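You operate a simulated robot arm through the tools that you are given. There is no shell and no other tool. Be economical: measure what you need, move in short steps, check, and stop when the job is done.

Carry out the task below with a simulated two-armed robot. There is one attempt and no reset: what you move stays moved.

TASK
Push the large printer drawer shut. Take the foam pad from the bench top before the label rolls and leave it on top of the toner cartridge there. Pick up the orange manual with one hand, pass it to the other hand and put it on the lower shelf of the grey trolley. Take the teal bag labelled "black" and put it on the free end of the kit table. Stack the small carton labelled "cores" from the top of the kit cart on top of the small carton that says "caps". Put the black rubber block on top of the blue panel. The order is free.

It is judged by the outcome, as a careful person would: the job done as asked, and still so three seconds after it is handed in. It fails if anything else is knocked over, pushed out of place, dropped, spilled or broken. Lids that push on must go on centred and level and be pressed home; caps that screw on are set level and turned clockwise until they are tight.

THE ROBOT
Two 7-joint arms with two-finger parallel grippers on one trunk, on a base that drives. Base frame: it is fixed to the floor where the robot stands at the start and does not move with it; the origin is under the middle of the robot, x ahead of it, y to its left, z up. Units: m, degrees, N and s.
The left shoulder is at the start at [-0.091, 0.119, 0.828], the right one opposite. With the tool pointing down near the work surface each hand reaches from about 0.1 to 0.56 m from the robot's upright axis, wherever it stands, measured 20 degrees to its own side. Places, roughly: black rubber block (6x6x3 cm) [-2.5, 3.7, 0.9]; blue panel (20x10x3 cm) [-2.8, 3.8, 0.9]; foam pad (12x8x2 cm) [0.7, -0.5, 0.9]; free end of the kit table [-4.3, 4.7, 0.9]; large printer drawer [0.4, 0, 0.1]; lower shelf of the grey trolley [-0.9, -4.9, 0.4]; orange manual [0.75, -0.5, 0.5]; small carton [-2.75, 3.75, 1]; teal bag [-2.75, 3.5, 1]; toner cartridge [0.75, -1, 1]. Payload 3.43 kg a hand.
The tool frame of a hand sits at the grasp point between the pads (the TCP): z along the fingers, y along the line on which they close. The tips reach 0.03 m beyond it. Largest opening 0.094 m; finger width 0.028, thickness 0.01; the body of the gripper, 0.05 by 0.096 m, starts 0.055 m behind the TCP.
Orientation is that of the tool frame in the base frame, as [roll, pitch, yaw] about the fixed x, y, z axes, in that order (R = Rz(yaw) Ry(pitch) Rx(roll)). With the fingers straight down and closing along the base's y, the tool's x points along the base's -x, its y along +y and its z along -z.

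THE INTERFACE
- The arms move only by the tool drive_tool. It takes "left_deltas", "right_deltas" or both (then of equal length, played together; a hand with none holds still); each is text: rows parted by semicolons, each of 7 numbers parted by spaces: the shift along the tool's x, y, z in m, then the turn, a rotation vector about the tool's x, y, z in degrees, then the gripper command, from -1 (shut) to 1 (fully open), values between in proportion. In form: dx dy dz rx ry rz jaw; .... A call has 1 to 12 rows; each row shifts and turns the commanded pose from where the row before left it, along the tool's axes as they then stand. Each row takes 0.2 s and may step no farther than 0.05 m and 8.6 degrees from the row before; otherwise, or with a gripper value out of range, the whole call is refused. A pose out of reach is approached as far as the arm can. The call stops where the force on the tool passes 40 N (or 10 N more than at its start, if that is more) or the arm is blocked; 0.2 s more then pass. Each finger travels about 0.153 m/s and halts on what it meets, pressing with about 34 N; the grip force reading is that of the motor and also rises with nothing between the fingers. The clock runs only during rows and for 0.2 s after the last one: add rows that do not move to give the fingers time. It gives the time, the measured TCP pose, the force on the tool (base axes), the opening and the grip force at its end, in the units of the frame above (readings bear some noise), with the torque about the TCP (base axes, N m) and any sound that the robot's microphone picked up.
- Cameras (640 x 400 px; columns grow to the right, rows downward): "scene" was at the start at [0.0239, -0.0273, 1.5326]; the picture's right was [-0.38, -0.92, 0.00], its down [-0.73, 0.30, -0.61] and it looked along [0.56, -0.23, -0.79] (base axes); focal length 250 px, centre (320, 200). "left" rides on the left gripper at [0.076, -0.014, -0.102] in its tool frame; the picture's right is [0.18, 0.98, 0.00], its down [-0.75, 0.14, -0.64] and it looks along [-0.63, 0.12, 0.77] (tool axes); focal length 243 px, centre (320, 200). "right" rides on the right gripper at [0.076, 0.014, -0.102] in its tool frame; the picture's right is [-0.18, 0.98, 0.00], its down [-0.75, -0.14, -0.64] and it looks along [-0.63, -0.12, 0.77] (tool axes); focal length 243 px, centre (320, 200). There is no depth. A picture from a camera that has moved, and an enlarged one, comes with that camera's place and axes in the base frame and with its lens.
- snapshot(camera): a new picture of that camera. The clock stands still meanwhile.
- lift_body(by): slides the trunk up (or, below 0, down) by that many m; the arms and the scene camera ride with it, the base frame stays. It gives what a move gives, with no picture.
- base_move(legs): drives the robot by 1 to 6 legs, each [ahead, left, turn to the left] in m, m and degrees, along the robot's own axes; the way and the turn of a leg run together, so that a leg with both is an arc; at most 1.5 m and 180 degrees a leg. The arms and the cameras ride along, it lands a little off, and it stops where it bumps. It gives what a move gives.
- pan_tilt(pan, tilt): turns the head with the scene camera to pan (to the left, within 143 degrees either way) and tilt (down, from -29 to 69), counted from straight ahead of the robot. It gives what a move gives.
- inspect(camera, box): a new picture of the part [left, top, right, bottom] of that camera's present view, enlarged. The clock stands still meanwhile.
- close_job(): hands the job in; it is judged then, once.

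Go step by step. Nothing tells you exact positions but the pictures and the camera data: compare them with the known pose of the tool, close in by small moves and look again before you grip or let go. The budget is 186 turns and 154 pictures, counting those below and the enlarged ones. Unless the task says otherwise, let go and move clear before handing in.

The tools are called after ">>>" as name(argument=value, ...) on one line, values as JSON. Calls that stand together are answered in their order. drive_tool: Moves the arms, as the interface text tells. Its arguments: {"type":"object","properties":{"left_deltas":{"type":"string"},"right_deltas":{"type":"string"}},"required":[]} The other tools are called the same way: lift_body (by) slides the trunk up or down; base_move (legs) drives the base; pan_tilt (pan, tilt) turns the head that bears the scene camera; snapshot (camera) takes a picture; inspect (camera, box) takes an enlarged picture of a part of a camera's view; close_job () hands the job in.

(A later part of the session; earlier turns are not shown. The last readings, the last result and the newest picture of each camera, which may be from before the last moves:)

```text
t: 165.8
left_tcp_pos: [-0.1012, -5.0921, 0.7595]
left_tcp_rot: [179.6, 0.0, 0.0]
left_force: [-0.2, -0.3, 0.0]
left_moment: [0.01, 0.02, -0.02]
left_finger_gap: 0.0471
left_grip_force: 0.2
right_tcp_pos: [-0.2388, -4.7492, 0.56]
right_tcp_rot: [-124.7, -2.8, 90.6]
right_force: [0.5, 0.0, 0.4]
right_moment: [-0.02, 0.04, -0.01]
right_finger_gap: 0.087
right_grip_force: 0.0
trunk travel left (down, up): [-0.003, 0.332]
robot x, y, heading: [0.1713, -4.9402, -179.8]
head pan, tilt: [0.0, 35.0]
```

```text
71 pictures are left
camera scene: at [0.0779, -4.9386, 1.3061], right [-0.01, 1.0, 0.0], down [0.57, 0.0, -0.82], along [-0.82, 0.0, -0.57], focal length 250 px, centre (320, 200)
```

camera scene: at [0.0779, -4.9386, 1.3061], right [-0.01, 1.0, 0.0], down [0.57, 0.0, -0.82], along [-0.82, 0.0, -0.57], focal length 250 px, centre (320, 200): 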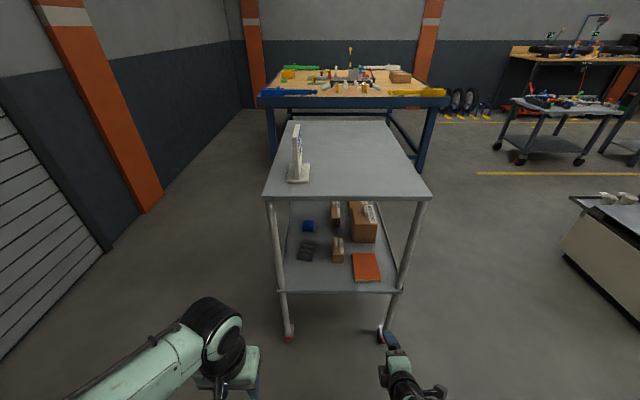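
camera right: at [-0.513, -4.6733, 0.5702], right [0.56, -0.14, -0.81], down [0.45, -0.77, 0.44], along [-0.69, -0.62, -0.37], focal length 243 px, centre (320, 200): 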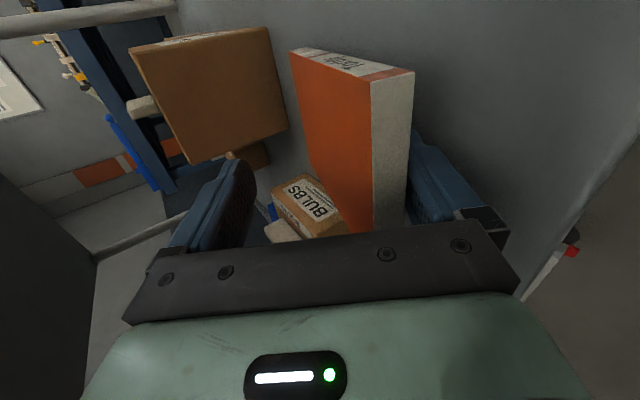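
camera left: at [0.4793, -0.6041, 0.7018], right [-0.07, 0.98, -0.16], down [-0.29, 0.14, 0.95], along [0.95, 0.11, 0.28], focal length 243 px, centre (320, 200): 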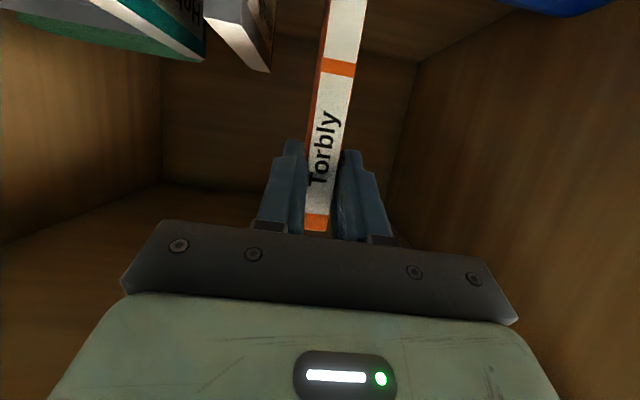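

The manual lies flat on the lower shelf. Next the kit area near (-2.7,3.7): I restore the right hand to pointing down, raise the trunk and look for the way round the line's end.

>>> drive_tool(right_deltas="0 -0.037 -0.026 0 0 0 0.85;0 -0.037 -0.026 0 0 0 0.85;0 -0.037 -0.026 0 0 0 0.85;0 -0.03 -0.02 -7.9 0 0 0.85;0 0 0 -7.9 0 0 0.85;0 0 0 -7.9 0 0 0.85;0 0 0 -7.9 0 0 0.85;0 0 0 -7.9 0 0 0.85;0 0 0 -7.9 0 0 0.85;0 0 0 -7.8 0 0 0.85;0 0 0 0 0 0 0.85")

>>> drive_tool(right_deltas="0 0 0 0 0 8.2 0.85;0 0 0 0 0 8.2 0.85;0 0 0 0 0 8.2 0.85;0 0 0 0 0 8.2 0.85;0 0 0 0 0 8.2 0.85;0 0 0 0 0 8.2 0.85;0 0 0 0 0 8.2 0.85;0 0 0 0 0 8.2 0.85;0 0 0 0 0 8.2 0.85;0 0 0 0 0 8.2 0.85;0 0 0 0 0 8.0 0.85;0 0 0 0 0 0 0.85")

>>> lift_body(by=0.25)

>>> pan_tilt(pan=-45, tilt=25)

>>> snapshot(camera="scene")

```text
t: 168.2
left_tcp_pos: [-0.1001, -5.0925, 0.76]
left_tcp_rot: [179.7, 0.1, 0.1]
left_force: [0.0, -0.6, -0.2]
left_moment: [-0.01, 0.0, 0.01]
left_finger_gap: 0.0469
left_grip_force: 0.0
right_tcp_pos: [-0.2416, -4.7535, 0.7345]
right_tcp_rot: [-164.2, -2.7, 90.3]
right_force: [0.5, -0.3, 0.5]
right_moment: [0.02, 0.02, -0.01]
right_finger_gap: 0.0868
right_grip_force: 0.1
right hand out of reach, approached as far as the arm can: row 8, 9, 10
trunk travel left (down, up): [-0.003, 0.332]
robot x, y, heading: [0.1691, -4.9365, -179.8]
head pan, tilt: [0.0, 35.0]
```

```text
t: 170.8
left_tcp_pos: [-0.1006, -5.0909, 0.76]
left_tcp_rot: [179.6, 0.0, -0.1]
left_force: [0.0, 0.0, 0.0]
left_moment: [0.01, -0.02, 0.01]
left_finger_gap: 0.0471
left_grip_force: 0.0
right_tcp_pos: [-0.24, -4.7524, 0.7346]
right_tcp_rot: [-177.2, 15.8, 0.9]
right_force: [-1.0, 0.5, -0.1]
right_moment: [0.0, 0.0, -0.01]
right_finger_gap: 0.087
right_grip_force: 0.0
trunk travel left (down, up): [-0.003, 0.332]
robot x, y, heading: [0.173, -4.9365, -179.7]
head pan, tilt: [0.0, 35.0]
```

```text
t: 173.3
left_tcp_pos: [-0.101, -5.0922, 1.0095]
left_tcp_rot: [179.6, 0.0, 0.0]
left_force: [0.2, 0.3, -0.6]
left_moment: [0.05, 0.0, 0.03]
left_finger_gap: 0.0467
left_grip_force: 0.0
right_tcp_pos: [-0.2316, -4.752, 1.026]
right_tcp_rot: [-177.2, 20.9, 0.8]
right_force: [0.0, 0.2, -0.8]
right_moment: [0.02, 0.01, 0.01]
right_finger_gap: 0.087
right_grip_force: 0.0
trunk travel left (down, up): [-0.253, 0.082]
robot x, y, heading: [0.1714, -4.9399, -179.7]
head pan, tilt: [0.0, 35.0]
```

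```text
t: 174.4
left_tcp_pos: [-0.1002, -5.0908, 1.0099]
left_tcp_rot: [179.8, 0.0, 0.0]
left_force: [-0.6, 0.5, 1.1]
left_moment: [-0.04, 0.01, 0.05]
left_finger_gap: 0.047
left_grip_force: 0.0
right_tcp_pos: [-0.233, -4.7516, 1.0262]
right_tcp_rot: [-177.3, 20.9, 0.8]
right_force: [-0.2, 0.2, 0.3]
right_moment: [-0.01, -0.03, 0.0]
right_finger_gap: 0.0872
right_grip_force: 0.2
trunk travel left (down, up): [-0.253, 0.082]
robot x, y, heading: [0.1692, -4.9362, -179.9]
head pan, tilt: [-45.0, 25.0]
```

```text
70 pictures are left
camera scene: at [0.149, -4.8732, 1.5735], right [0.7, 0.71, 0.0], down [0.3, -0.3, -0.91], along [-0.64, 0.64, -0.42], focal length 250 px, centre (320, 200)
```

scene: 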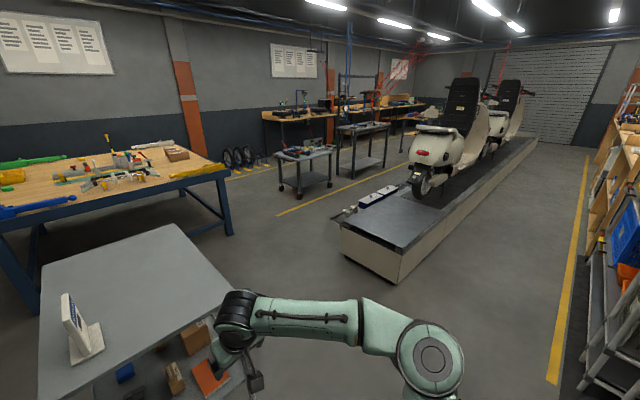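

The line's end is at y≈-3.2, leaving a wide gap past the trolley. I slide right, drive through at y≈-3.9, and turn to face +y in the far aisle.

>>> base_move(legs=[[0, -1.04, 0], [1.1, 0, 0], [1.05, 0, 0], [0, 0, -90]])

>>> pan_tilt(pan=0, tilt=25)

>>> snapshot(camera="scene")

```text
t: 197.9
left_tcp_pos: [-2.1328, -3.6519, 1.0094]
left_tcp_rot: [179.7, 0.0, -88.5]
left_force: [-0.1, -1.1, 0.7]
left_moment: [0.0, 0.01, 0.0]
left_finger_gap: 0.0472
left_grip_force: 0.1
right_tcp_pos: [-1.7956, -3.5093, 1.0267]
right_tcp_rot: [-177.2, 21.0, -87.7]
right_force: [-0.2, -0.1, 0.4]
right_moment: [-0.03, 0.0, 0.0]
right_finger_gap: 0.0872
right_grip_force: 0.1
trunk travel left (down, up): [-0.253, 0.082]
robot x, y, heading: [-1.9708, -3.919, 92.0]
head pan, tilt: [-45.0, 25.0]
```

```text
t: 199.0
left_tcp_pos: [-2.1325, -3.6515, 1.0094]
left_tcp_rot: [179.7, 0.0, -88.5]
left_force: [-0.6, -0.2, 0.2]
left_moment: [0.0, 0.01, -0.03]
left_finger_gap: 0.0469
left_grip_force: 0.2
right_tcp_pos: [-1.7959, -3.5091, 1.0254]
right_tcp_rot: [-177.3, 20.9, -87.6]
right_force: [-0.3, -0.6, 0.0]
right_moment: [0.03, -0.04, 0.01]
right_finger_gap: 0.0869
right_grip_force: 0.0
trunk travel left (down, up): [-0.253, 0.082]
robot x, y, heading: [-1.9725, -3.9215, 91.7]
head pan, tilt: [0.0, 25.0]
```

```text
69 pictures are left
camera scene: at [-1.9758, -3.8712, 1.5735], right [1.0, 0.03, 0.0], down [0.01, -0.42, -0.91], along [-0.03, 0.91, -0.42], focal length 250 px, centre (320, 200)
```

scene: 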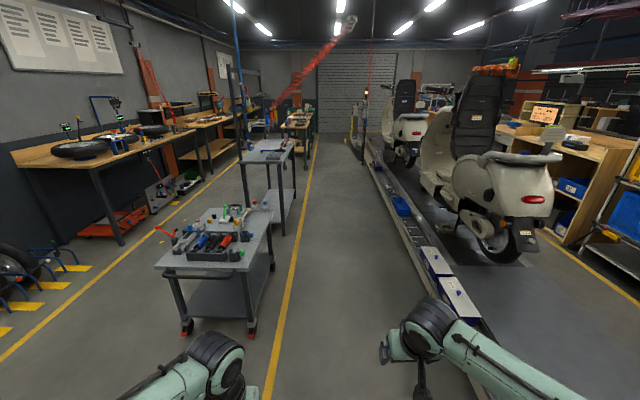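

The aisle is clear between the carts (x<-2.3) and the line (x>-1.2). I centre at x≈-1.77 and drive ahead 4.2 m.

>>> base_move(legs=[[0, -0.2, -1.7], [1.4, 0, 0], [1.4, 0, 0], [1.4, 0, 0]])

>>> snapshot(camera="scene")

```text
t: 221.1
left_tcp_pos: [-1.9566, 0.5249, 1.0089]
left_tcp_rot: [179.8, 0.0, -88.9]
left_force: [-1.0, -0.2, -0.2]
left_moment: [-0.03, 0.03, 0.0]
left_finger_gap: 0.0471
left_grip_force: 0.0
right_tcp_pos: [-1.6178, 0.6644, 1.0273]
right_tcp_rot: [-177.3, 20.9, -88.2]
right_force: [-0.3, 0.3, 0.4]
right_moment: [-0.02, -0.01, 0.0]
right_finger_gap: 0.0872
right_grip_force: 0.0
trunk travel left (down, up): [-0.253, 0.082]
robot x, y, heading: [-1.8012, 0.255, 91.4]
head pan, tilt: [0.0, 25.0]
```

```text
68 pictures are left
camera scene: at [-1.8015, 0.3051, 1.5735], right [1.0, 0.02, 0.0], down [0.01, -0.42, -0.91], along [-0.02, 0.91, -0.42], focal length 250 px, centre (320, 200)
```

scene: 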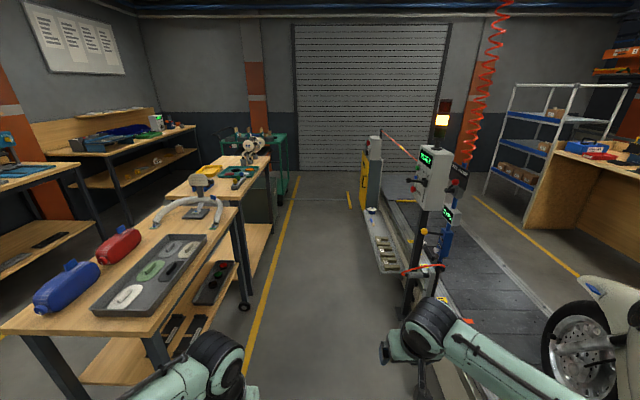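

Tables line the left; the kit cart should be farther ahead by the green rack. I drive 2.0 m more and look.

>>> base_move(legs=[[1.0, 0, -1.4], [1.0, 0, 0]])

>>> pan_tilt(pan=30, tilt=25)

>>> snapshot(camera="scene")

>>> pan_tilt(pan=80, tilt=25)

>>> snapshot(camera="scene")

```text
t: 231.0
left_tcp_pos: [-1.9577, 2.5138, 1.0092]
left_tcp_rot: [179.6, 0.1, -90.3]
left_force: [-0.6, 0.8, -0.5]
left_moment: [0.01, -0.01, -0.01]
left_finger_gap: 0.0469
left_grip_force: 0.1
right_tcp_pos: [-1.6164, 2.6449, 1.0266]
right_tcp_rot: [-177.2, 20.9, -89.5]
right_force: [-0.1, 0.0, 0.3]
right_moment: [-0.02, -0.01, -0.01]
right_finger_gap: 0.0866
right_grip_force: 0.1
trunk travel left (down, up): [-0.253, 0.082]
robot x, y, heading: [-1.8045, 2.2415, 89.9]
head pan, tilt: [0.0, 25.0]
```

```text
t: 231.9
left_tcp_pos: [-1.958, 2.514, 1.0089]
left_tcp_rot: [179.7, 0.0, -90.3]
left_force: [0.7, 0.9, 0.0]
left_moment: [0.01, -0.03, 0.01]
left_finger_gap: 0.0468
left_grip_force: 0.0
right_tcp_pos: [-1.6164, 2.6449, 1.0262]
right_tcp_rot: [-177.3, 20.9, -89.5]
right_force: [-0.1, 0.4, 0.7]
right_moment: [0.01, 0.03, 0.02]
right_finger_gap: 0.0873
right_grip_force: 0.1
trunk travel left (down, up): [-0.253, 0.082]
robot x, y, heading: [-1.8074, 2.241, 90.2]
head pan, tilt: [30.0, 25.0]
```

```text
67 pictures are left
camera scene: at [-1.8541, 2.278, 1.5735], right [0.87, 0.5, 0.0], down [0.21, -0.37, -0.91], along [-0.45, 0.79, -0.42], focal length 250 px, centre (320, 200)
```

scene: 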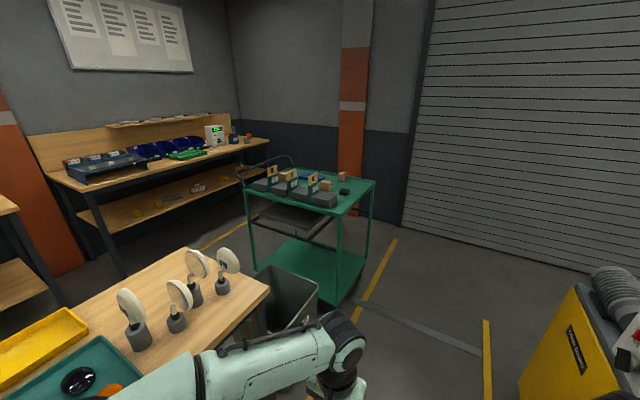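

```text
t: 233.1
left_tcp_pos: [-1.9592, 2.5144, 1.0095]
left_tcp_rot: [179.8, -0.1, -90.3]
left_force: [0.0, 0.2, 0.2]
left_moment: [-0.02, -0.01, 0.0]
left_finger_gap: 0.0468
left_grip_force: 0.1
right_tcp_pos: [-1.6173, 2.6443, 1.0266]
right_tcp_rot: [-177.2, 20.9, -89.5]
right_force: [0.7, -0.5, -0.8]
right_moment: [0.0, 0.01, 0.0]
right_finger_gap: 0.087
right_grip_force: 0.2
trunk travel left (down, up): [-0.253, 0.082]
robot x, y, heading: [-1.8056, 2.2433, 90.1]
head pan, tilt: [80.0, 25.0]
```

```text
66 pictures are left
camera scene: at [-1.8989, 2.2143, 1.5735], right [0.18, 0.98, 0.0], down [0.42, -0.07, -0.91], along [-0.89, 0.16, -0.42], focal length 250 px, centre (320, 200)
```

scene: 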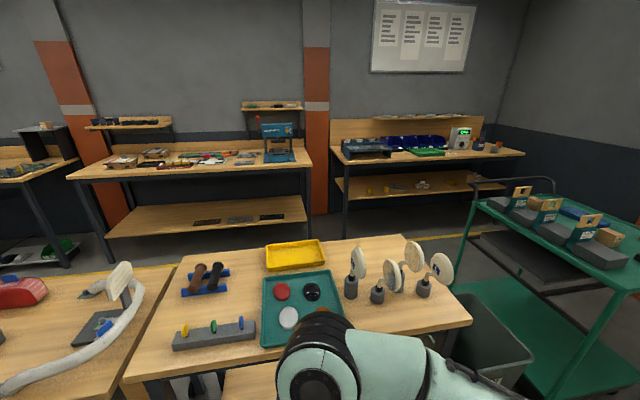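

The green cart with bags and cartons is the kit cart. I zoom into it and into the wall bench, which should be the kit table.

>>> inspect(camera="scene", box=[460, 170, 640, 290])

>>> inspect(camera="scene", box=[330, 100, 530, 200])

```text
3.33 times, centred on (550, 230) of scene
camera zoom: at [-1.8989, 2.2143, 1.5735], right [0.18, 0.98, 0.0], down [0.42, -0.07, -0.91], along [-0.89, 0.16, -0.42], focal length 833 px, centre (-447, 100)
```

zoom: 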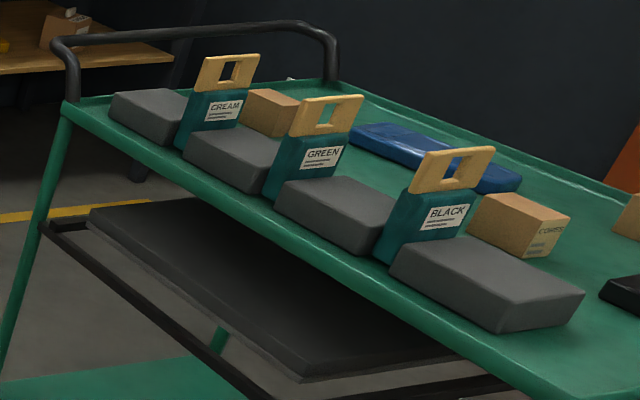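

```text
3.20 times, centred on (430, 150) of scene
camera zoom: at [-1.8989, 2.2143, 1.5735], right [0.18, 0.98, 0.0], down [0.42, -0.07, -0.91], along [-0.89, 0.16, -0.42], focal length 800 px, centre (-32, 360)
```

zoom: 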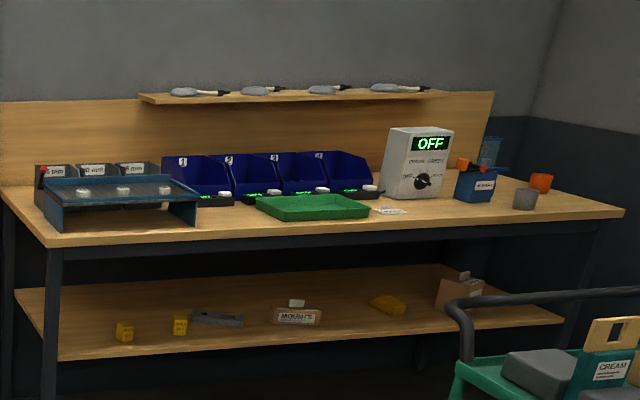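

The cart spans about x -3.15…-2.37, y 3.44…4.08, top z≈0.9. I drive up beside it and turn left to face it.

>>> base_move(legs=[[1.35, 0, 0], [0, 0, 90]])

>>> pan_tilt(pan=0, tilt=40)

>>> snapshot(camera="scene")

```text
t: 243.6
left_tcp_pos: [-2.0855, 3.4239, 1.0096]
left_tcp_rot: [179.7, 0.0, -0.3]
left_force: [-0.7, 0.1, -0.4]
left_moment: [0.01, 0.02, 0.03]
left_finger_gap: 0.047
left_grip_force: 0.1
right_tcp_pos: [-2.2153, 3.7673, 1.0249]
right_tcp_rot: [-177.1, 20.9, 0.4]
right_force: [0.1, 0.7, 0.5]
right_moment: [-0.02, 0.0, 0.01]
right_finger_gap: 0.087
right_grip_force: 0.0
trunk travel left (down, up): [-0.253, 0.082]
robot x, y, heading: [-1.8105, 3.5743, 180.2]
head pan, tilt: [80.0, 25.0]
```

```text
t: 245.1
left_tcp_pos: [-2.0849, 3.4249, 1.009]
left_tcp_rot: [179.7, 0.0, -0.3]
left_force: [-0.4, -0.1, -0.5]
left_moment: [0.02, -0.01, -0.03]
left_finger_gap: 0.0472
left_grip_force: 0.0
right_tcp_pos: [-2.214, 3.7675, 1.0273]
right_tcp_rot: [-177.2, 21.0, 0.5]
right_force: [-0.2, 0.6, -0.1]
right_moment: [0.01, -0.01, -0.03]
right_finger_gap: 0.0869
right_grip_force: 0.0
trunk travel left (down, up): [-0.253, 0.082]
robot x, y, heading: [-1.8098, 3.5798, 179.9]
head pan, tilt: [0.0, 40.0]
```

```text
63 pictures are left
camera scene: at [-1.8531, 3.5776, 1.5502], right [0.0, 1.0, 0.0], down [0.64, 0.0, -0.77], along [-0.77, 0.0, -0.64], focal length 250 px, centre (320, 200)
```

scene: 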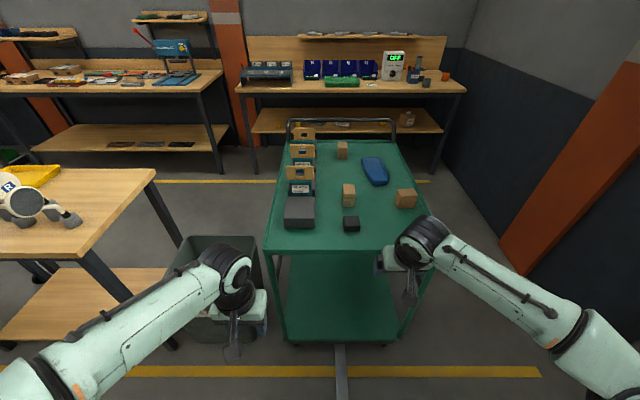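

>>> inspect(camera="scene", box=[250, 120, 440, 250])

```text
3.08 times, centred on (345, 185) of scene
camera zoom: at [-1.8531, 3.5776, 1.5502], right [0.0, 1.0, 0.0], down [0.64, 0.0, -0.77], along [-0.77, 0.0, -0.64], focal length 769 px, centre (243, 246)
```

zoom: 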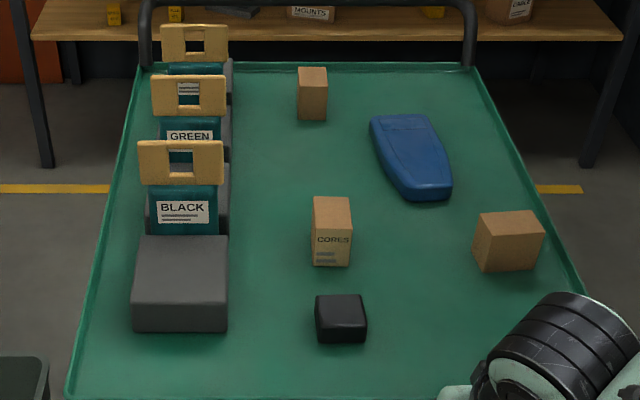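

I see CORES at about (-2.63,3.69), another carton at (-2.62,3.92), a third at (-3.0,3.70), the block at (-2.5,3.70), and the panel near (-2.85,3.84). I zoom to find which carton says "caps".

>>> inspect(camera="scene", box=[380, 175, 430, 215])

>>> inspect(camera="scene", box=[325, 130, 375, 165])

>>> inspect(camera="scene", box=[280, 120, 330, 235])

```text
10.00 times, centred on (405, 195) of scene
camera zoom: at [-1.8531, 3.5776, 1.5502], right [0.0, 1.0, 0.0], down [0.64, 0.0, -0.77], along [-0.77, 0.0, -0.64], focal length 2499 px, centre (-530, 250)
```

zoom: 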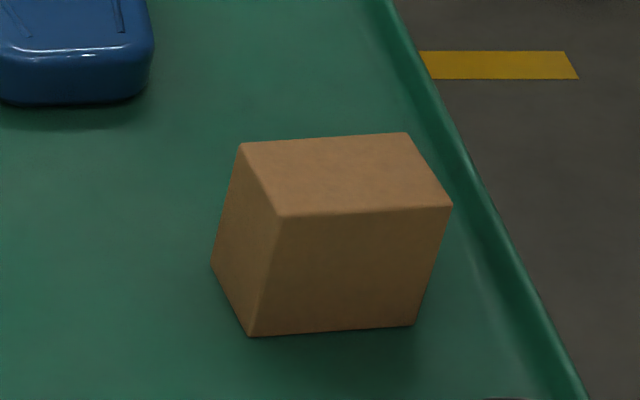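

```text
11.43 times, centred on (350, 148) of scene
camera zoom: at [-1.8531, 3.5776, 1.5502], right [0.0, 1.0, 0.0], down [0.64, 0.0, -0.77], along [-0.77, 0.0, -0.64], focal length 2856 px, centre (-23, 800)
```

zoom: 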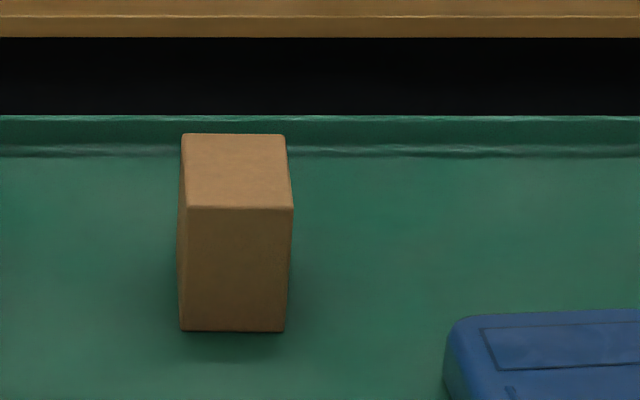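

```text
3.48 times, centred on (305, 178) of scene
camera zoom: at [-1.8531, 3.5776, 1.5502], right [0.0, 1.0, 0.0], down [0.64, 0.0, -0.77], along [-0.77, 0.0, -0.64], focal length 869 px, centre (372, 278)
```

zoom: 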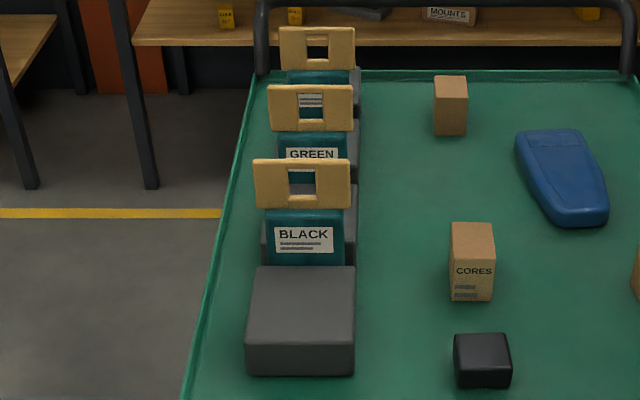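

Neither other carton shows its label from here, so it must be on the far faces. I slide right (+y) to look from the other corner.

>>> base_move(legs=[[0, -0.85, 0]])

>>> pan_tilt(pan=40, tilt=35)

>>> snapshot(camera="scene")

```text
t: 253.0
left_tcp_pos: [-2.0824, 4.2793, 1.0092]
left_tcp_rot: [179.7, 0.1, -0.3]
left_force: [-0.1, 0.6, 0.4]
left_moment: [-0.03, 0.01, 0.0]
left_finger_gap: 0.0471
left_grip_force: 0.0
right_tcp_pos: [-2.2137, 4.6208, 1.0266]
right_tcp_rot: [-177.1, 20.9, 0.5]
right_force: [0.4, 0.3, -0.7]
right_moment: [-0.01, -0.03, 0.01]
right_finger_gap: 0.0869
right_grip_force: 0.0
trunk travel left (down, up): [-0.253, 0.082]
robot x, y, heading: [-1.8088, 4.4304, 180.0]
head pan, tilt: [0.0, 40.0]
```

```text
t: 254.1
left_tcp_pos: [-2.0831, 4.2797, 1.0096]
left_tcp_rot: [179.6, 0.0, -0.3]
left_force: [-0.3, -0.7, 0.0]
left_moment: [0.01, 0.01, -0.01]
left_finger_gap: 0.047
left_grip_force: 0.1
right_tcp_pos: [-2.2138, 4.6203, 1.0266]
right_tcp_rot: [-177.2, 20.9, 0.5]
right_force: [-0.4, 0.3, 0.6]
right_moment: [-0.01, -0.02, 0.01]
right_finger_gap: 0.0868
right_grip_force: 0.1
trunk travel left (down, up): [-0.253, 0.082]
robot x, y, heading: [-1.8076, 4.4315, 180.3]
head pan, tilt: [40.0, 35.0]
```

```text
58 pictures are left
camera scene: at [-1.8351, 4.3748, 1.5577], right [-0.64, 0.77, 0.0], down [0.44, 0.37, -0.82], along [-0.63, -0.53, -0.57], focal length 250 px, centre (320, 200)
```

scene: 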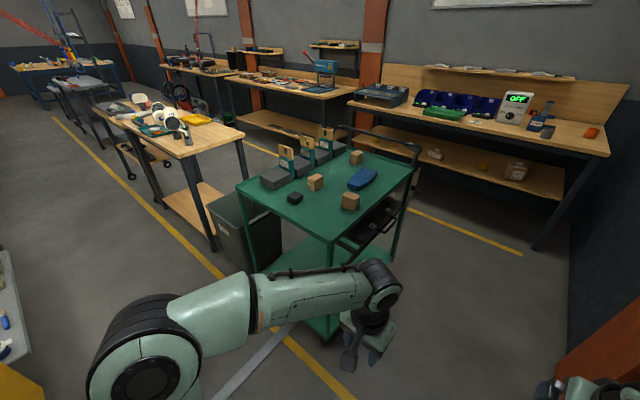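

>>> inspect(camera="scene", box=[250, 120, 410, 230])

>>> inspect(camera="scene", box=[340, 145, 380, 215])

```text
3.64 times, centred on (330, 175) of scene
camera zoom: at [-1.8351, 4.3748, 1.5577], right [-0.64, 0.77, 0.0], down [0.44, 0.37, -0.82], along [-0.63, -0.53, -0.57], focal length 909 px, centre (284, 291)
```

zoom: 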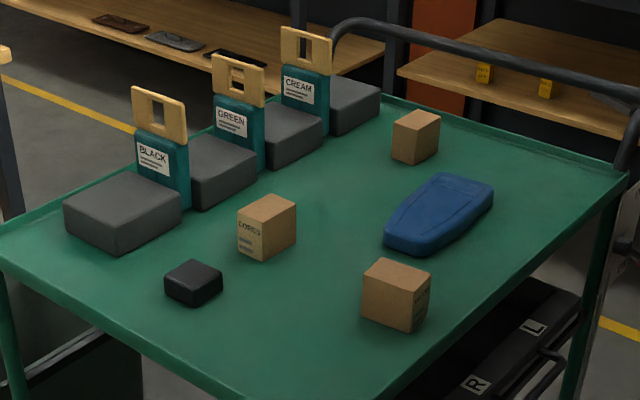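

```text
5.71 times, centred on (360, 180) of scene
camera zoom: at [-1.8351, 4.3748, 1.5577], right [-0.64, 0.77, 0.0], down [0.44, 0.37, -0.82], along [-0.63, -0.53, -0.57], focal length 1428 px, centre (91, 314)
```

zoom: 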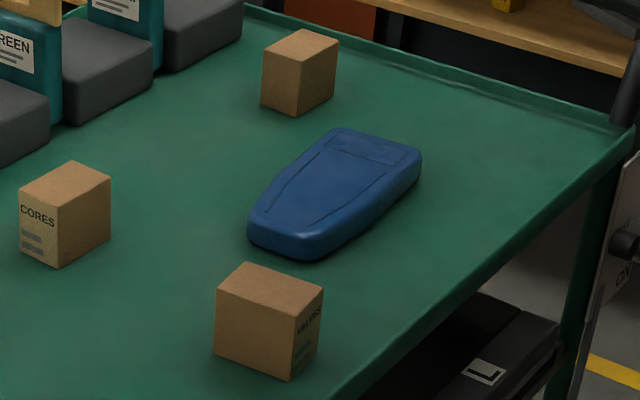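

The +y carton says VALVES, so CAPS must be the far one at (-3.0,3.70), with its label facing away. I go round to the +y side of the cart, where block, panel and cartons are all reachable.

>>> lift_body(by=0.08)

>>> base_move(legs=[[0, -0.12, 0], [0.95, 0, 0], [0, 0, 90]])

>>> pan_tilt(pan=0, tilt=45)

>>> snapshot(camera="scene")

```text
t: 255.2
left_tcp_pos: [-2.0828, 4.2796, 1.0907]
left_tcp_rot: [179.7, -0.1, -0.3]
left_force: [-0.4, -0.6, -0.1]
left_moment: [-0.01, 0.04, 0.03]
left_finger_gap: 0.0471
left_grip_force: 0.2
right_tcp_pos: [-2.2137, 4.6195, 1.1065]
right_tcp_rot: [-177.2, 20.7, 0.5]
right_force: [0.4, -0.3, -0.7]
right_moment: [-0.05, 0.02, 0.02]
right_finger_gap: 0.0867
right_grip_force: 0.0
trunk travel left (down, up): [-0.333, 0.002]
robot x, y, heading: [-1.8119, 4.4265, 179.8]
head pan, tilt: [40.0, 35.0]
```

```text
t: 265.3
left_tcp_pos: [-2.6047, 4.2744, 1.0877]
left_tcp_rot: [179.7, 0.0, 89.9]
left_force: [-0.4, 0.4, -0.5]
left_moment: [0.01, -0.01, -0.01]
left_finger_gap: 0.0472
left_grip_force: 0.0
right_tcp_pos: [-2.9458, 4.1426, 1.1059]
right_tcp_rot: [-177.2, 21.0, 90.7]
right_force: [0.2, -0.2, -0.4]
right_moment: [0.01, 0.03, -0.02]
right_finger_gap: 0.0869
right_grip_force: 0.0
trunk travel left (down, up): [-0.333, 0.002]
robot x, y, heading: [-2.7562, 4.5474, -89.9]
head pan, tilt: [40.0, 35.0]
```

```text
t: 266.4
left_tcp_pos: [-2.6044, 4.2752, 1.0901]
left_tcp_rot: [179.6, 0.0, 89.9]
left_force: [-0.3, 0.1, -0.2]
left_moment: [-0.03, 0.01, 0.02]
left_finger_gap: 0.0472
left_grip_force: 0.2
right_tcp_pos: [-2.9463, 4.1435, 1.1073]
right_tcp_rot: [-177.2, 20.9, 90.8]
right_force: [0.4, 0.2, 0.2]
right_moment: [0.03, 0.0, 0.02]
right_finger_gap: 0.0871
right_grip_force: 0.0
trunk travel left (down, up): [-0.333, 0.002]
robot x, y, heading: [-2.756, 4.545, -90.0]
head pan, tilt: [0.0, 45.0]
```

```text
55 pictures are left
camera scene: at [-2.7572, 4.5121, 1.628], right [-1.0, 0.0, 0.0], down [0.0, 0.71, -0.71], along [0.0, -0.71, -0.71], focal length 250 px, centre (320, 200)
```

scene: 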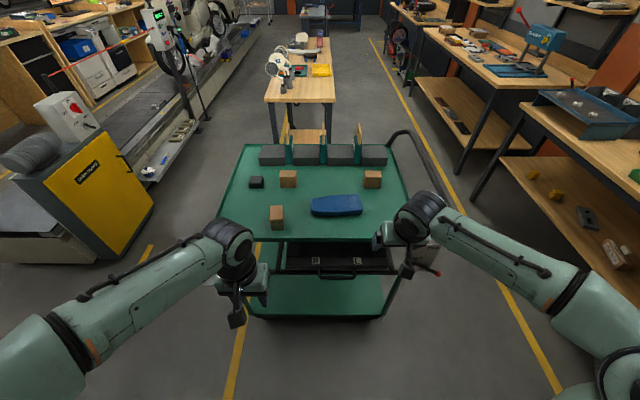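

I zoom on the cart top to measure items and triangulate.

>>> inspect(camera="scene", box=[220, 130, 420, 250])

```text
3.20 times, centred on (320, 190) of scene
camera zoom: at [-2.7572, 4.5121, 1.628], right [-1.0, 0.0, 0.0], down [0.0, 0.71, -0.71], along [0.0, -0.71, -0.71], focal length 800 px, centre (320, 232)
```

zoom: 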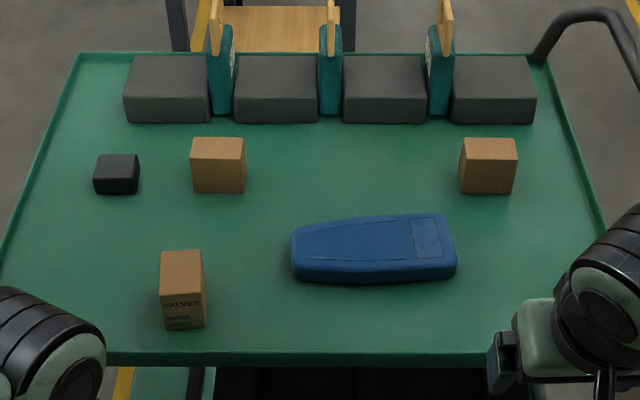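

Triangulated: cart top z≈0.902; block (-2.482,3.690); CORES (-2.621,3.690) and the far carton (-2.981,3.691), both ~7×5×6 cm; panel centre ≈(-2.825,3.828), top 0.932. I move in and tilt the left hand forward over the block.

>>> base_move(legs=[[0.24, 0.1, 0]])

>>> drive_tool(left_deltas="-0.03 0 0 0 -8 0 0.6;-0.03 0 0 0 -8 0 0.6;-0.03 0 0 0 -8 0 0.6;-0.03 0 0 0 -8 0 0.6;-0.0346 0 0.02 0 0 0 0.6;-0.0346 0 0.02 0 0 0 0.6;0 0 0 0 0 0 0.6")

>>> snapshot(camera="left")

```text
t: 268.2
left_tcp_pos: [-2.505, 4.0355, 1.0894]
left_tcp_rot: [179.6, 0.0, 89.9]
left_force: [-0.1, 0.1, -0.4]
left_moment: [0.0, 0.0, 0.0]
left_finger_gap: 0.0471
left_grip_force: 0.0
right_tcp_pos: [-2.8447, 3.9046, 1.1051]
right_tcp_rot: [-177.2, 20.9, 90.7]
right_force: [-0.3, 0.1, 1.1]
right_moment: [0.02, -0.01, -0.02]
right_finger_gap: 0.0875
right_grip_force: 0.0
trunk travel left (down, up): [-0.333, 0.002]
robot x, y, heading: [-2.6546, 4.3049, -89.3]
head pan, tilt: [0.0, 45.0]
```

```text
t: 269.8
left_tcp_pos: [-2.5048, 3.8396, 1.1179]
left_tcp_rot: [179.6, 32.0, 89.6]
left_force: [0.1, 0.8, -0.3]
left_moment: [-0.02, 0.01, 0.03]
left_finger_gap: 0.0753
left_grip_force: 0.1
right_tcp_pos: [-2.8457, 3.9039, 1.1068]
right_tcp_rot: [-177.2, 20.9, 90.7]
right_force: [-0.2, 0.5, 0.2]
right_moment: [0.02, 0.04, 0.01]
right_finger_gap: 0.087
right_grip_force: 0.1
trunk travel left (down, up): [-0.333, 0.002]
robot x, y, heading: [-2.6572, 4.3082, -89.7]
head pan, tilt: [0.0, 45.0]
```

```text
53 pictures are left
camera left: at [-2.5195, 3.9582, 1.1639], right [0.98, 0.15, -0.09], down [0.14, -0.3, 0.94], along [0.12, -0.94, -0.31], focal length 243 px, centre (320, 200)
```

left: 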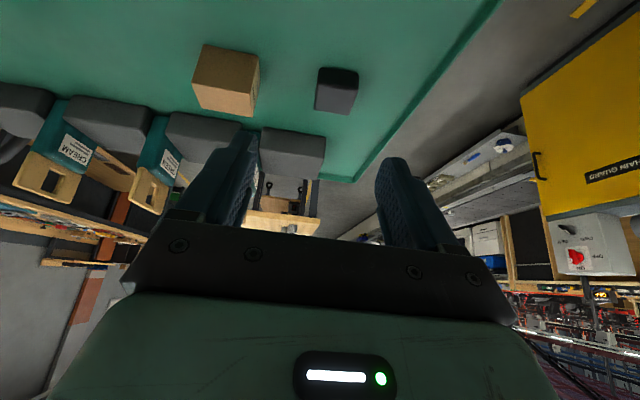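

The wrist view confirms the block at (-2.479,3.694). I move toward it along the finger direction, stopping 5 cm short to check.

>>> drive_tool(left_deltas="-0.0054 0.00625 0.043 0 0 0 0.7;-0.0054 0.00625 0.043 0 0 0 0.7;-0.0054 0.00625 0.043 0 0 0 0.7;-0.0054 0.00625 0.043 0 0 0 0.7;0 0 0 0 0 0 0.7")

>>> snapshot(camera="left")

```text
t: 271.0
left_tcp_pos: [-2.4797, 3.7296, 0.9823]
left_tcp_rot: [179.6, 32.1, 89.7]
left_force: [-0.5, 0.3, 0.2]
left_moment: [-0.03, -0.03, -0.03]
left_finger_gap: 0.0802
left_grip_force: 0.1
right_tcp_pos: [-2.846, 3.904, 1.1065]
right_tcp_rot: [-177.2, 20.9, 90.7]
right_force: [0.4, 0.2, 0.5]
right_moment: [-0.06, 0.02, 0.02]
right_finger_gap: 0.087
right_grip_force: 0.1
trunk travel left (down, up): [-0.333, 0.002]
robot x, y, heading: [-2.6555, 4.3102, -89.6]
head pan, tilt: [0.0, 45.0]
```

```text
52 pictures are left
camera left: at [-2.4948, 3.849, 1.0289], right [0.98, 0.15, -0.09], down [0.13, -0.3, 0.94], along [0.12, -0.94, -0.31], focal length 243 px, centre (320, 200)
```

left: 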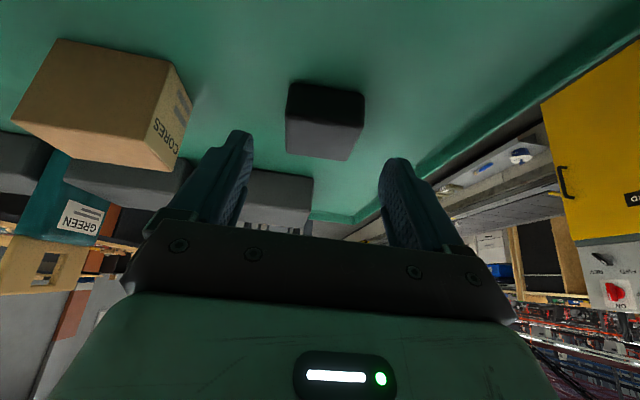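

Centred. I advance the last 4.8 cm and close on the block.

>>> drive_tool(left_deltas="0 0.002 0.03 0 0 0 0.7;0 0 0.016 0 0 0 0.7;0 0 0 0 0 0 0.7;0 0 0 0 0 0 -1;0 0 0 0 0 0 -1;0 0 0 0 0 0 -1")

>>> snapshot(camera="left")

```text
t: 272.4
left_tcp_pos: [-2.4781, 3.7052, 0.9434]
left_tcp_rot: [179.6, 32.1, 89.7]
left_force: [-0.1, 0.1, 0.1]
left_moment: [-0.01, -0.05, -0.01]
left_finger_gap: 0.0547
left_grip_force: 33.4
right_tcp_pos: [-2.8455, 3.9021, 1.1063]
right_tcp_rot: [-177.2, 20.9, 90.7]
right_force: [-0.4, 0.2, -0.4]
right_moment: [0.03, 0.03, 0.01]
right_finger_gap: 0.0871
right_grip_force: 0.1
trunk travel left (down, up): [-0.333, 0.002]
robot x, y, heading: [-2.6594, 4.3056, -89.7]
head pan, tilt: [0.0, 45.0]
```

```text
51 pictures are left
camera left: at [-2.4925, 3.8239, 0.9903], right [0.98, 0.15, -0.09], down [0.14, -0.3, 0.94], along [0.12, -0.94, -0.32], focal length 243 px, centre (320, 200)
```

left: 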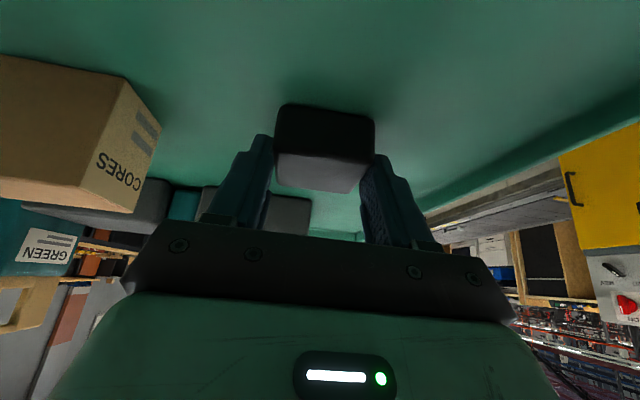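

The block is gripped. I lift it, draw the right hand back clear of the cart's handle bar, and pull the block toward the panel's line.

>>> drive_tool(left_deltas="-0.0212 0 -0.0339 0 0 0 -1;-0.0212 0 -0.0339 0 0 0 -1;-0.0212 0 -0.0339 0 0 0 -1;0.0379 0 -0.0237 0 0 0 -1;0.0379 0 -0.0237 0 0 0 -1;0.0379 0 -0.0237 0 0 0 -1;0 0 0 0 0 0 -1", right_deltas="0.045 0 -0.02 0 0 0 0.85;0.045 0 -0.02 0 0 0 0.85;0.045 0 -0.02 0 0 0 0.85;0.045 0 -0.02 0 0 0 0.85;0 0 0 0 0 0 0.85;0 0 0 0 0 0 0.85;0 0 0 0 0 0 0.85")

>>> base_move(legs=[[0, -0.347, 0]])

>>> snapshot(camera="left")

>>> snapshot(camera="scene")

```text
t: 274.0
left_tcp_pos: [-2.4771, 3.8408, 1.0623]
left_tcp_rot: [179.6, 32.0, 89.7]
left_force: [1.7, 0.0, -0.8]
left_moment: [0.05, -0.02, -0.02]
left_finger_gap: 0.0542
left_grip_force: 33.8
right_tcp_pos: [-2.8437, 4.0988, 1.1184]
right_tcp_rot: [-177.2, 20.8, 90.7]
right_force: [0.4, 0.1, 0.3]
right_moment: [0.01, 0.02, -0.01]
right_finger_gap: 0.0871
right_grip_force: 0.1
trunk travel left (down, up): [-0.333, 0.002]
robot x, y, heading: [-2.6544, 4.3093, -89.9]
head pan, tilt: [0.0, 45.0]
```

```text
t: 277.7
left_tcp_pos: [-2.8286, 3.8383, 1.0628]
left_tcp_rot: [179.6, 32.1, 89.5]
left_force: [-0.2, -0.5, -0.4]
left_moment: [0.04, -0.02, -0.02]
left_finger_gap: 0.0542
left_grip_force: 34.5
right_tcp_pos: [-3.1943, 4.0976, 1.1182]
right_tcp_rot: [-177.2, 20.8, 90.6]
right_force: [0.2, 0.8, -0.7]
right_moment: [-0.03, 0.01, -0.02]
right_finger_gap: 0.087
right_grip_force: 0.2
trunk travel left (down, up): [-0.333, 0.002]
robot x, y, heading: [-3.005, 4.3051, -90.2]
head pan, tilt: [0.0, 45.0]
```

```text
50 pictures are left
camera left: at [-2.8428, 3.9575, 1.1096], right [0.98, 0.15, -0.09], down [0.13, -0.3, 0.94], along [0.12, -0.94, -0.32], focal length 243 px, centre (320, 200)
```

left: 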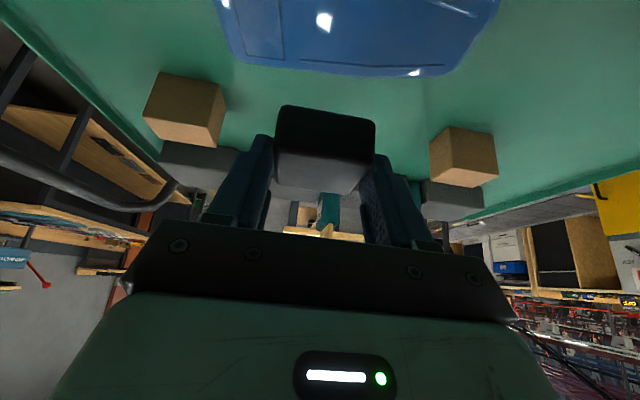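

```text
49 pictures are left
camera scene: at [-3.0069, 4.2715, 1.628], right [-1.0, 0.0, 0.0], down [0.0, 0.71, -0.71], along [0.0, -0.71, -0.71], focal length 250 px, centre (320, 200)
```

scene: 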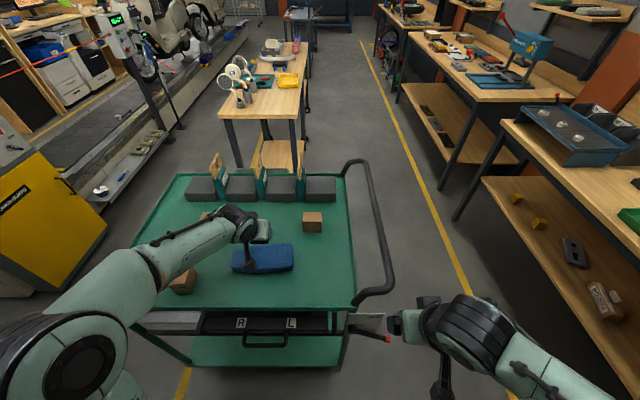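

The block hangs over the panel, within 1 cm of its centre. I lower straight down gradually.

>>> drive_tool(left_deltas="0.0212 0.004 0.0339 0 0 0 -1;0.0159 0.004 0.0254 0 0 0 -1;0.0026 0 0.0042 0 0 0 -1;0.0016 0 0.0025 0 0 0 -1;0 0 0 0 0 0 -1")

>>> inspect(camera="scene", box=[180, 170, 350, 300])

```text
t: 278.9
left_tcp_pos: [-2.8186, 3.8392, 0.9842]
left_tcp_rot: [179.7, 32.1, 89.6]
left_force: [-0.2, -0.3, -1.3]
left_moment: [0.04, 0.0, -0.02]
left_finger_gap: 0.0541
left_grip_force: 34.1
right_tcp_pos: [-3.1943, 4.0986, 1.117]
right_tcp_rot: [-177.1, 21.0, 90.6]
right_force: [0.0, 0.1, 0.4]
right_moment: [0.01, 0.0, -0.01]
right_finger_gap: 0.0869
right_grip_force: 0.0
trunk travel left (down, up): [-0.333, 0.002]
robot x, y, heading: [-3.0031, 4.3124, -90.2]
head pan, tilt: [0.0, 45.0]
```

```text
3.08 times, centred on (265, 235) of scene
camera zoom: at [-3.0068, 4.2715, 1.628], right [-1.0, 0.0, 0.0], down [0.0, 0.71, -0.71], along [0.0, -0.71, -0.71], focal length 769 px, centre (489, 92)
```

zoom: 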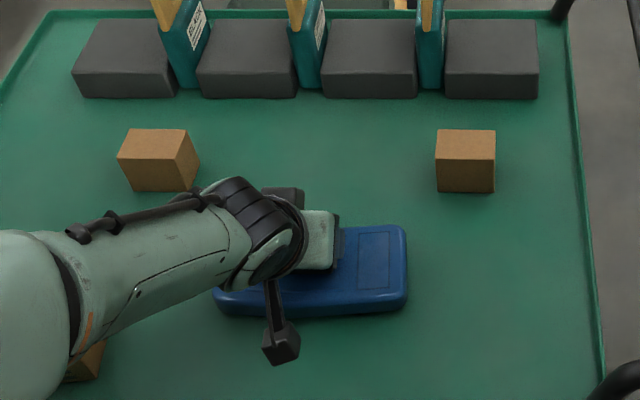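

The wrist hides the block from the head, so I check with the wrist camera.

>>> snapshot(camera="left")

```text
47 pictures are left
camera left: at [-2.8342, 3.958, 1.0314], right [0.98, 0.15, -0.09], down [0.14, -0.3, 0.94], along [0.12, -0.94, -0.32], focal length 243 px, centre (320, 200)
```

left: 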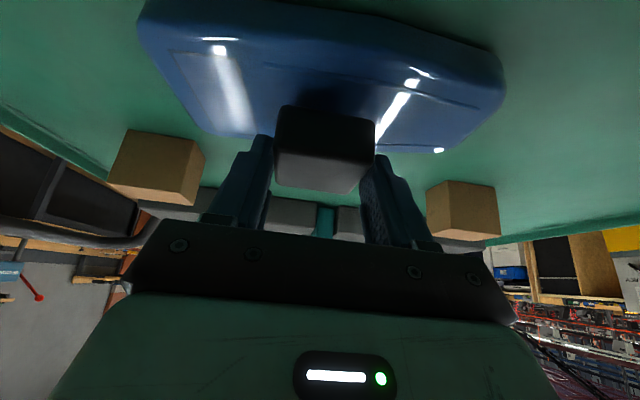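

Panel spans y 3.79–3.886, so I shift 8 mm back toward me and lower to contact, then release.

>>> drive_tool(left_deltas="0.0068 0 -0.0042 0 0 0 -1;0.0026 0 0.0042 0 0 0 -1;0.0016 0 0.0025 0 0 0 -1;0.001 0 0.0017 0 0 0 -1;0 0 0 0 0 0 -1")

```text
t: 280.1
left_tcp_pos: [-2.819, 3.8466, 0.9747]
left_tcp_rot: [179.6, 32.1, 89.6]
left_force: [-0.3, 0.2, -1.4]
left_moment: [0.01, 0.0, 0.0]
left_finger_gap: 0.0542
left_grip_force: 33.9
right_tcp_pos: [-3.1942, 4.1004, 1.1179]
right_tcp_rot: [-177.3, 20.9, 90.7]
right_force: [0.3, 0.1, 0.2]
right_moment: [0.01, 0.0, 0.04]
right_finger_gap: 0.0872
right_grip_force: 0.0
trunk travel left (down, up): [-0.333, 0.002]
robot x, y, heading: [-3.0038, 4.3097, -89.8]
head pan, tilt: [0.0, 45.0]
```

No contact yet, so I go down a few more millimetres in 1.5 mm steps.

>>> drive_tool(left_deltas="0.001 0 0.0016 0 0 0 -1;0.001 0 0.0016 0 0 0 -1;0.001 0 0.0016 0 0 0 -1;0 0 0 0 0 0 -1")

```text
t: 281.1
left_tcp_pos: [-2.819, 3.8462, 0.9733]
left_tcp_rot: [179.7, 32.4, 89.7]
left_force: [5.4, 2.6, 31.9]
left_moment: [0.4, 0.02, -0.02]
left_finger_gap: 0.0544
left_grip_force: 33.6
right_tcp_pos: [-3.1937, 4.1001, 1.1194]
right_tcp_rot: [-177.2, 21.0, 90.6]
right_force: [0.7, 0.9, 0.8]
right_moment: [-0.02, 0.02, -0.01]
right_finger_gap: 0.0867
right_grip_force: 0.0
trunk travel left (down, up): [-0.333, 0.002]
robot x, y, heading: [-3.0068, 4.3077, -89.9]
head pan, tilt: [0.0, 45.0]
```

Contact made. I relieve the pressure by 2 mm, open, and retreat along the fingers.

>>> drive_tool(left_deltas="-0.001 0 -0.0017 0 0 0 -1;0 0 0 0 0 0 0.2;0 0 0 0 0 0 0.7;0 0 0 0 0 0 0.7;0 0 -0.03 0 0 0 0.7;0 0 -0.05 0 0 0 0.7;0 0 -0.05 0 0 0 0.7;0 0 0 0 0 0 0.7")

>>> snapshot(camera="left")

```text
t: 282.9
left_tcp_pos: [-2.8203, 3.9167, 1.0836]
left_tcp_rot: [179.6, 31.9, 89.6]
left_force: [-0.6, -0.3, 0.4]
left_moment: [0.04, 0.0, 0.01]
left_finger_gap: 0.0799
left_grip_force: 0.1
right_tcp_pos: [-3.194, 4.0982, 1.1171]
right_tcp_rot: [-177.2, 20.8, 90.7]
right_force: [-0.2, -0.6, 0.3]
right_moment: [0.02, -0.04, 0.04]
right_finger_gap: 0.087
right_grip_force: 0.0
trunk travel left (down, up): [-0.333, 0.002]
robot x, y, heading: [-3.0038, 4.3078, -90.0]
head pan, tilt: [0.0, 45.0]
```

```text
46 pictures are left
camera left: at [-2.8355, 4.0347, 1.1297], right [0.98, 0.15, -0.09], down [0.13, -0.3, 0.94], along [0.12, -0.94, -0.32], focal length 243 px, centre (320, 200)
```

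left: 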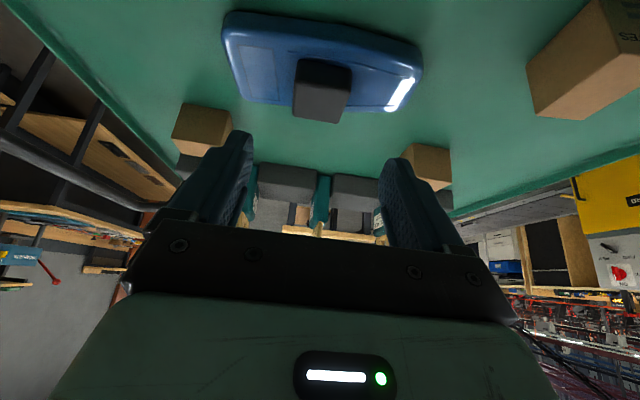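

The block rests on the panel. Now CORES: I strafe left so the left hand lines up with it.

>>> base_move(legs=[[0, 0.2, 0]])

>>> snapshot(camera="left")

```text
t: 285.2
left_tcp_pos: [-2.6238, 3.9157, 1.0825]
left_tcp_rot: [179.6, 31.9, 89.6]
left_force: [0.0, 0.2, 0.2]
left_moment: [-0.02, 0.04, -0.02]
left_finger_gap: 0.08
left_grip_force: 0.1
right_tcp_pos: [-2.9971, 4.1002, 1.1165]
right_tcp_rot: [-177.2, 20.9, 90.6]
right_force: [-0.5, 0.6, 0.0]
right_moment: [0.02, 0.04, 0.04]
right_finger_gap: 0.0869
right_grip_force: 0.1
trunk travel left (down, up): [-0.333, 0.002]
robot x, y, heading: [-2.8113, 4.3093, -89.8]
head pan, tilt: [0.0, 45.0]
```

```text
45 pictures are left
camera left: at [-2.6381, 4.035, 1.1295], right [0.98, 0.15, -0.09], down [0.13, -0.3, 0.94], along [0.12, -0.94, -0.32], focal length 243 px, centre (320, 200)
```

left: 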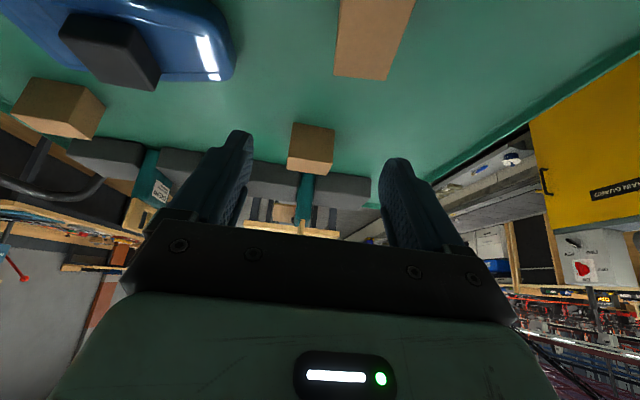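

CORES is at (-2.619,3.695). I move over it along a path that clears the VALVES carton and stop short to check.

>>> drive_tool(left_deltas="-0.0373 0.0015 0 0 0 0 1;-0.0373 0.0015 0 0 0 0 1;-0.0373 0.0015 0 0 0 0 1;0 0 0.045 0 0 0 1;0 0 0.045 0 0 0 1;0 0 0.045 0 0 0 1;0 0 0.045 0 0 0 1;0 0 0 0 0 0 1")

>>> snapshot(camera="left")

```text
t: 287.0
left_tcp_pos: [-2.6175, 3.7283, 0.9908]
left_tcp_rot: [179.5, 32.1, 89.7]
left_force: [0.0, -0.3, -0.7]
left_moment: [0.0, 0.0, 0.0]
left_finger_gap: 0.0943
left_grip_force: 0.0
right_tcp_pos: [-2.9971, 4.0989, 1.1184]
right_tcp_rot: [-177.2, 20.9, 90.5]
right_force: [0.7, 0.8, -1.1]
right_moment: [0.0, 0.0, -0.01]
right_finger_gap: 0.087
right_grip_force: 0.1
trunk travel left (down, up): [-0.333, 0.002]
robot x, y, heading: [-2.8079, 4.3051, -89.8]
head pan, tilt: [0.0, 45.0]
```

```text
44 pictures are left
camera left: at [-2.6339, 3.8464, 1.0361], right [0.98, 0.15, -0.09], down [0.13, -0.3, 0.94], along [0.12, -0.94, -0.31], focal length 243 px, centre (320, 200)
```

left: 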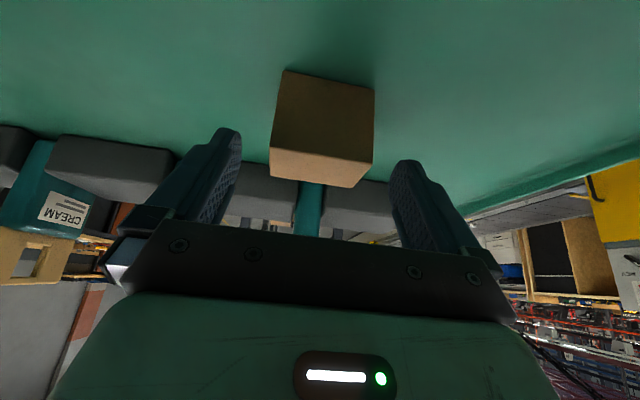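

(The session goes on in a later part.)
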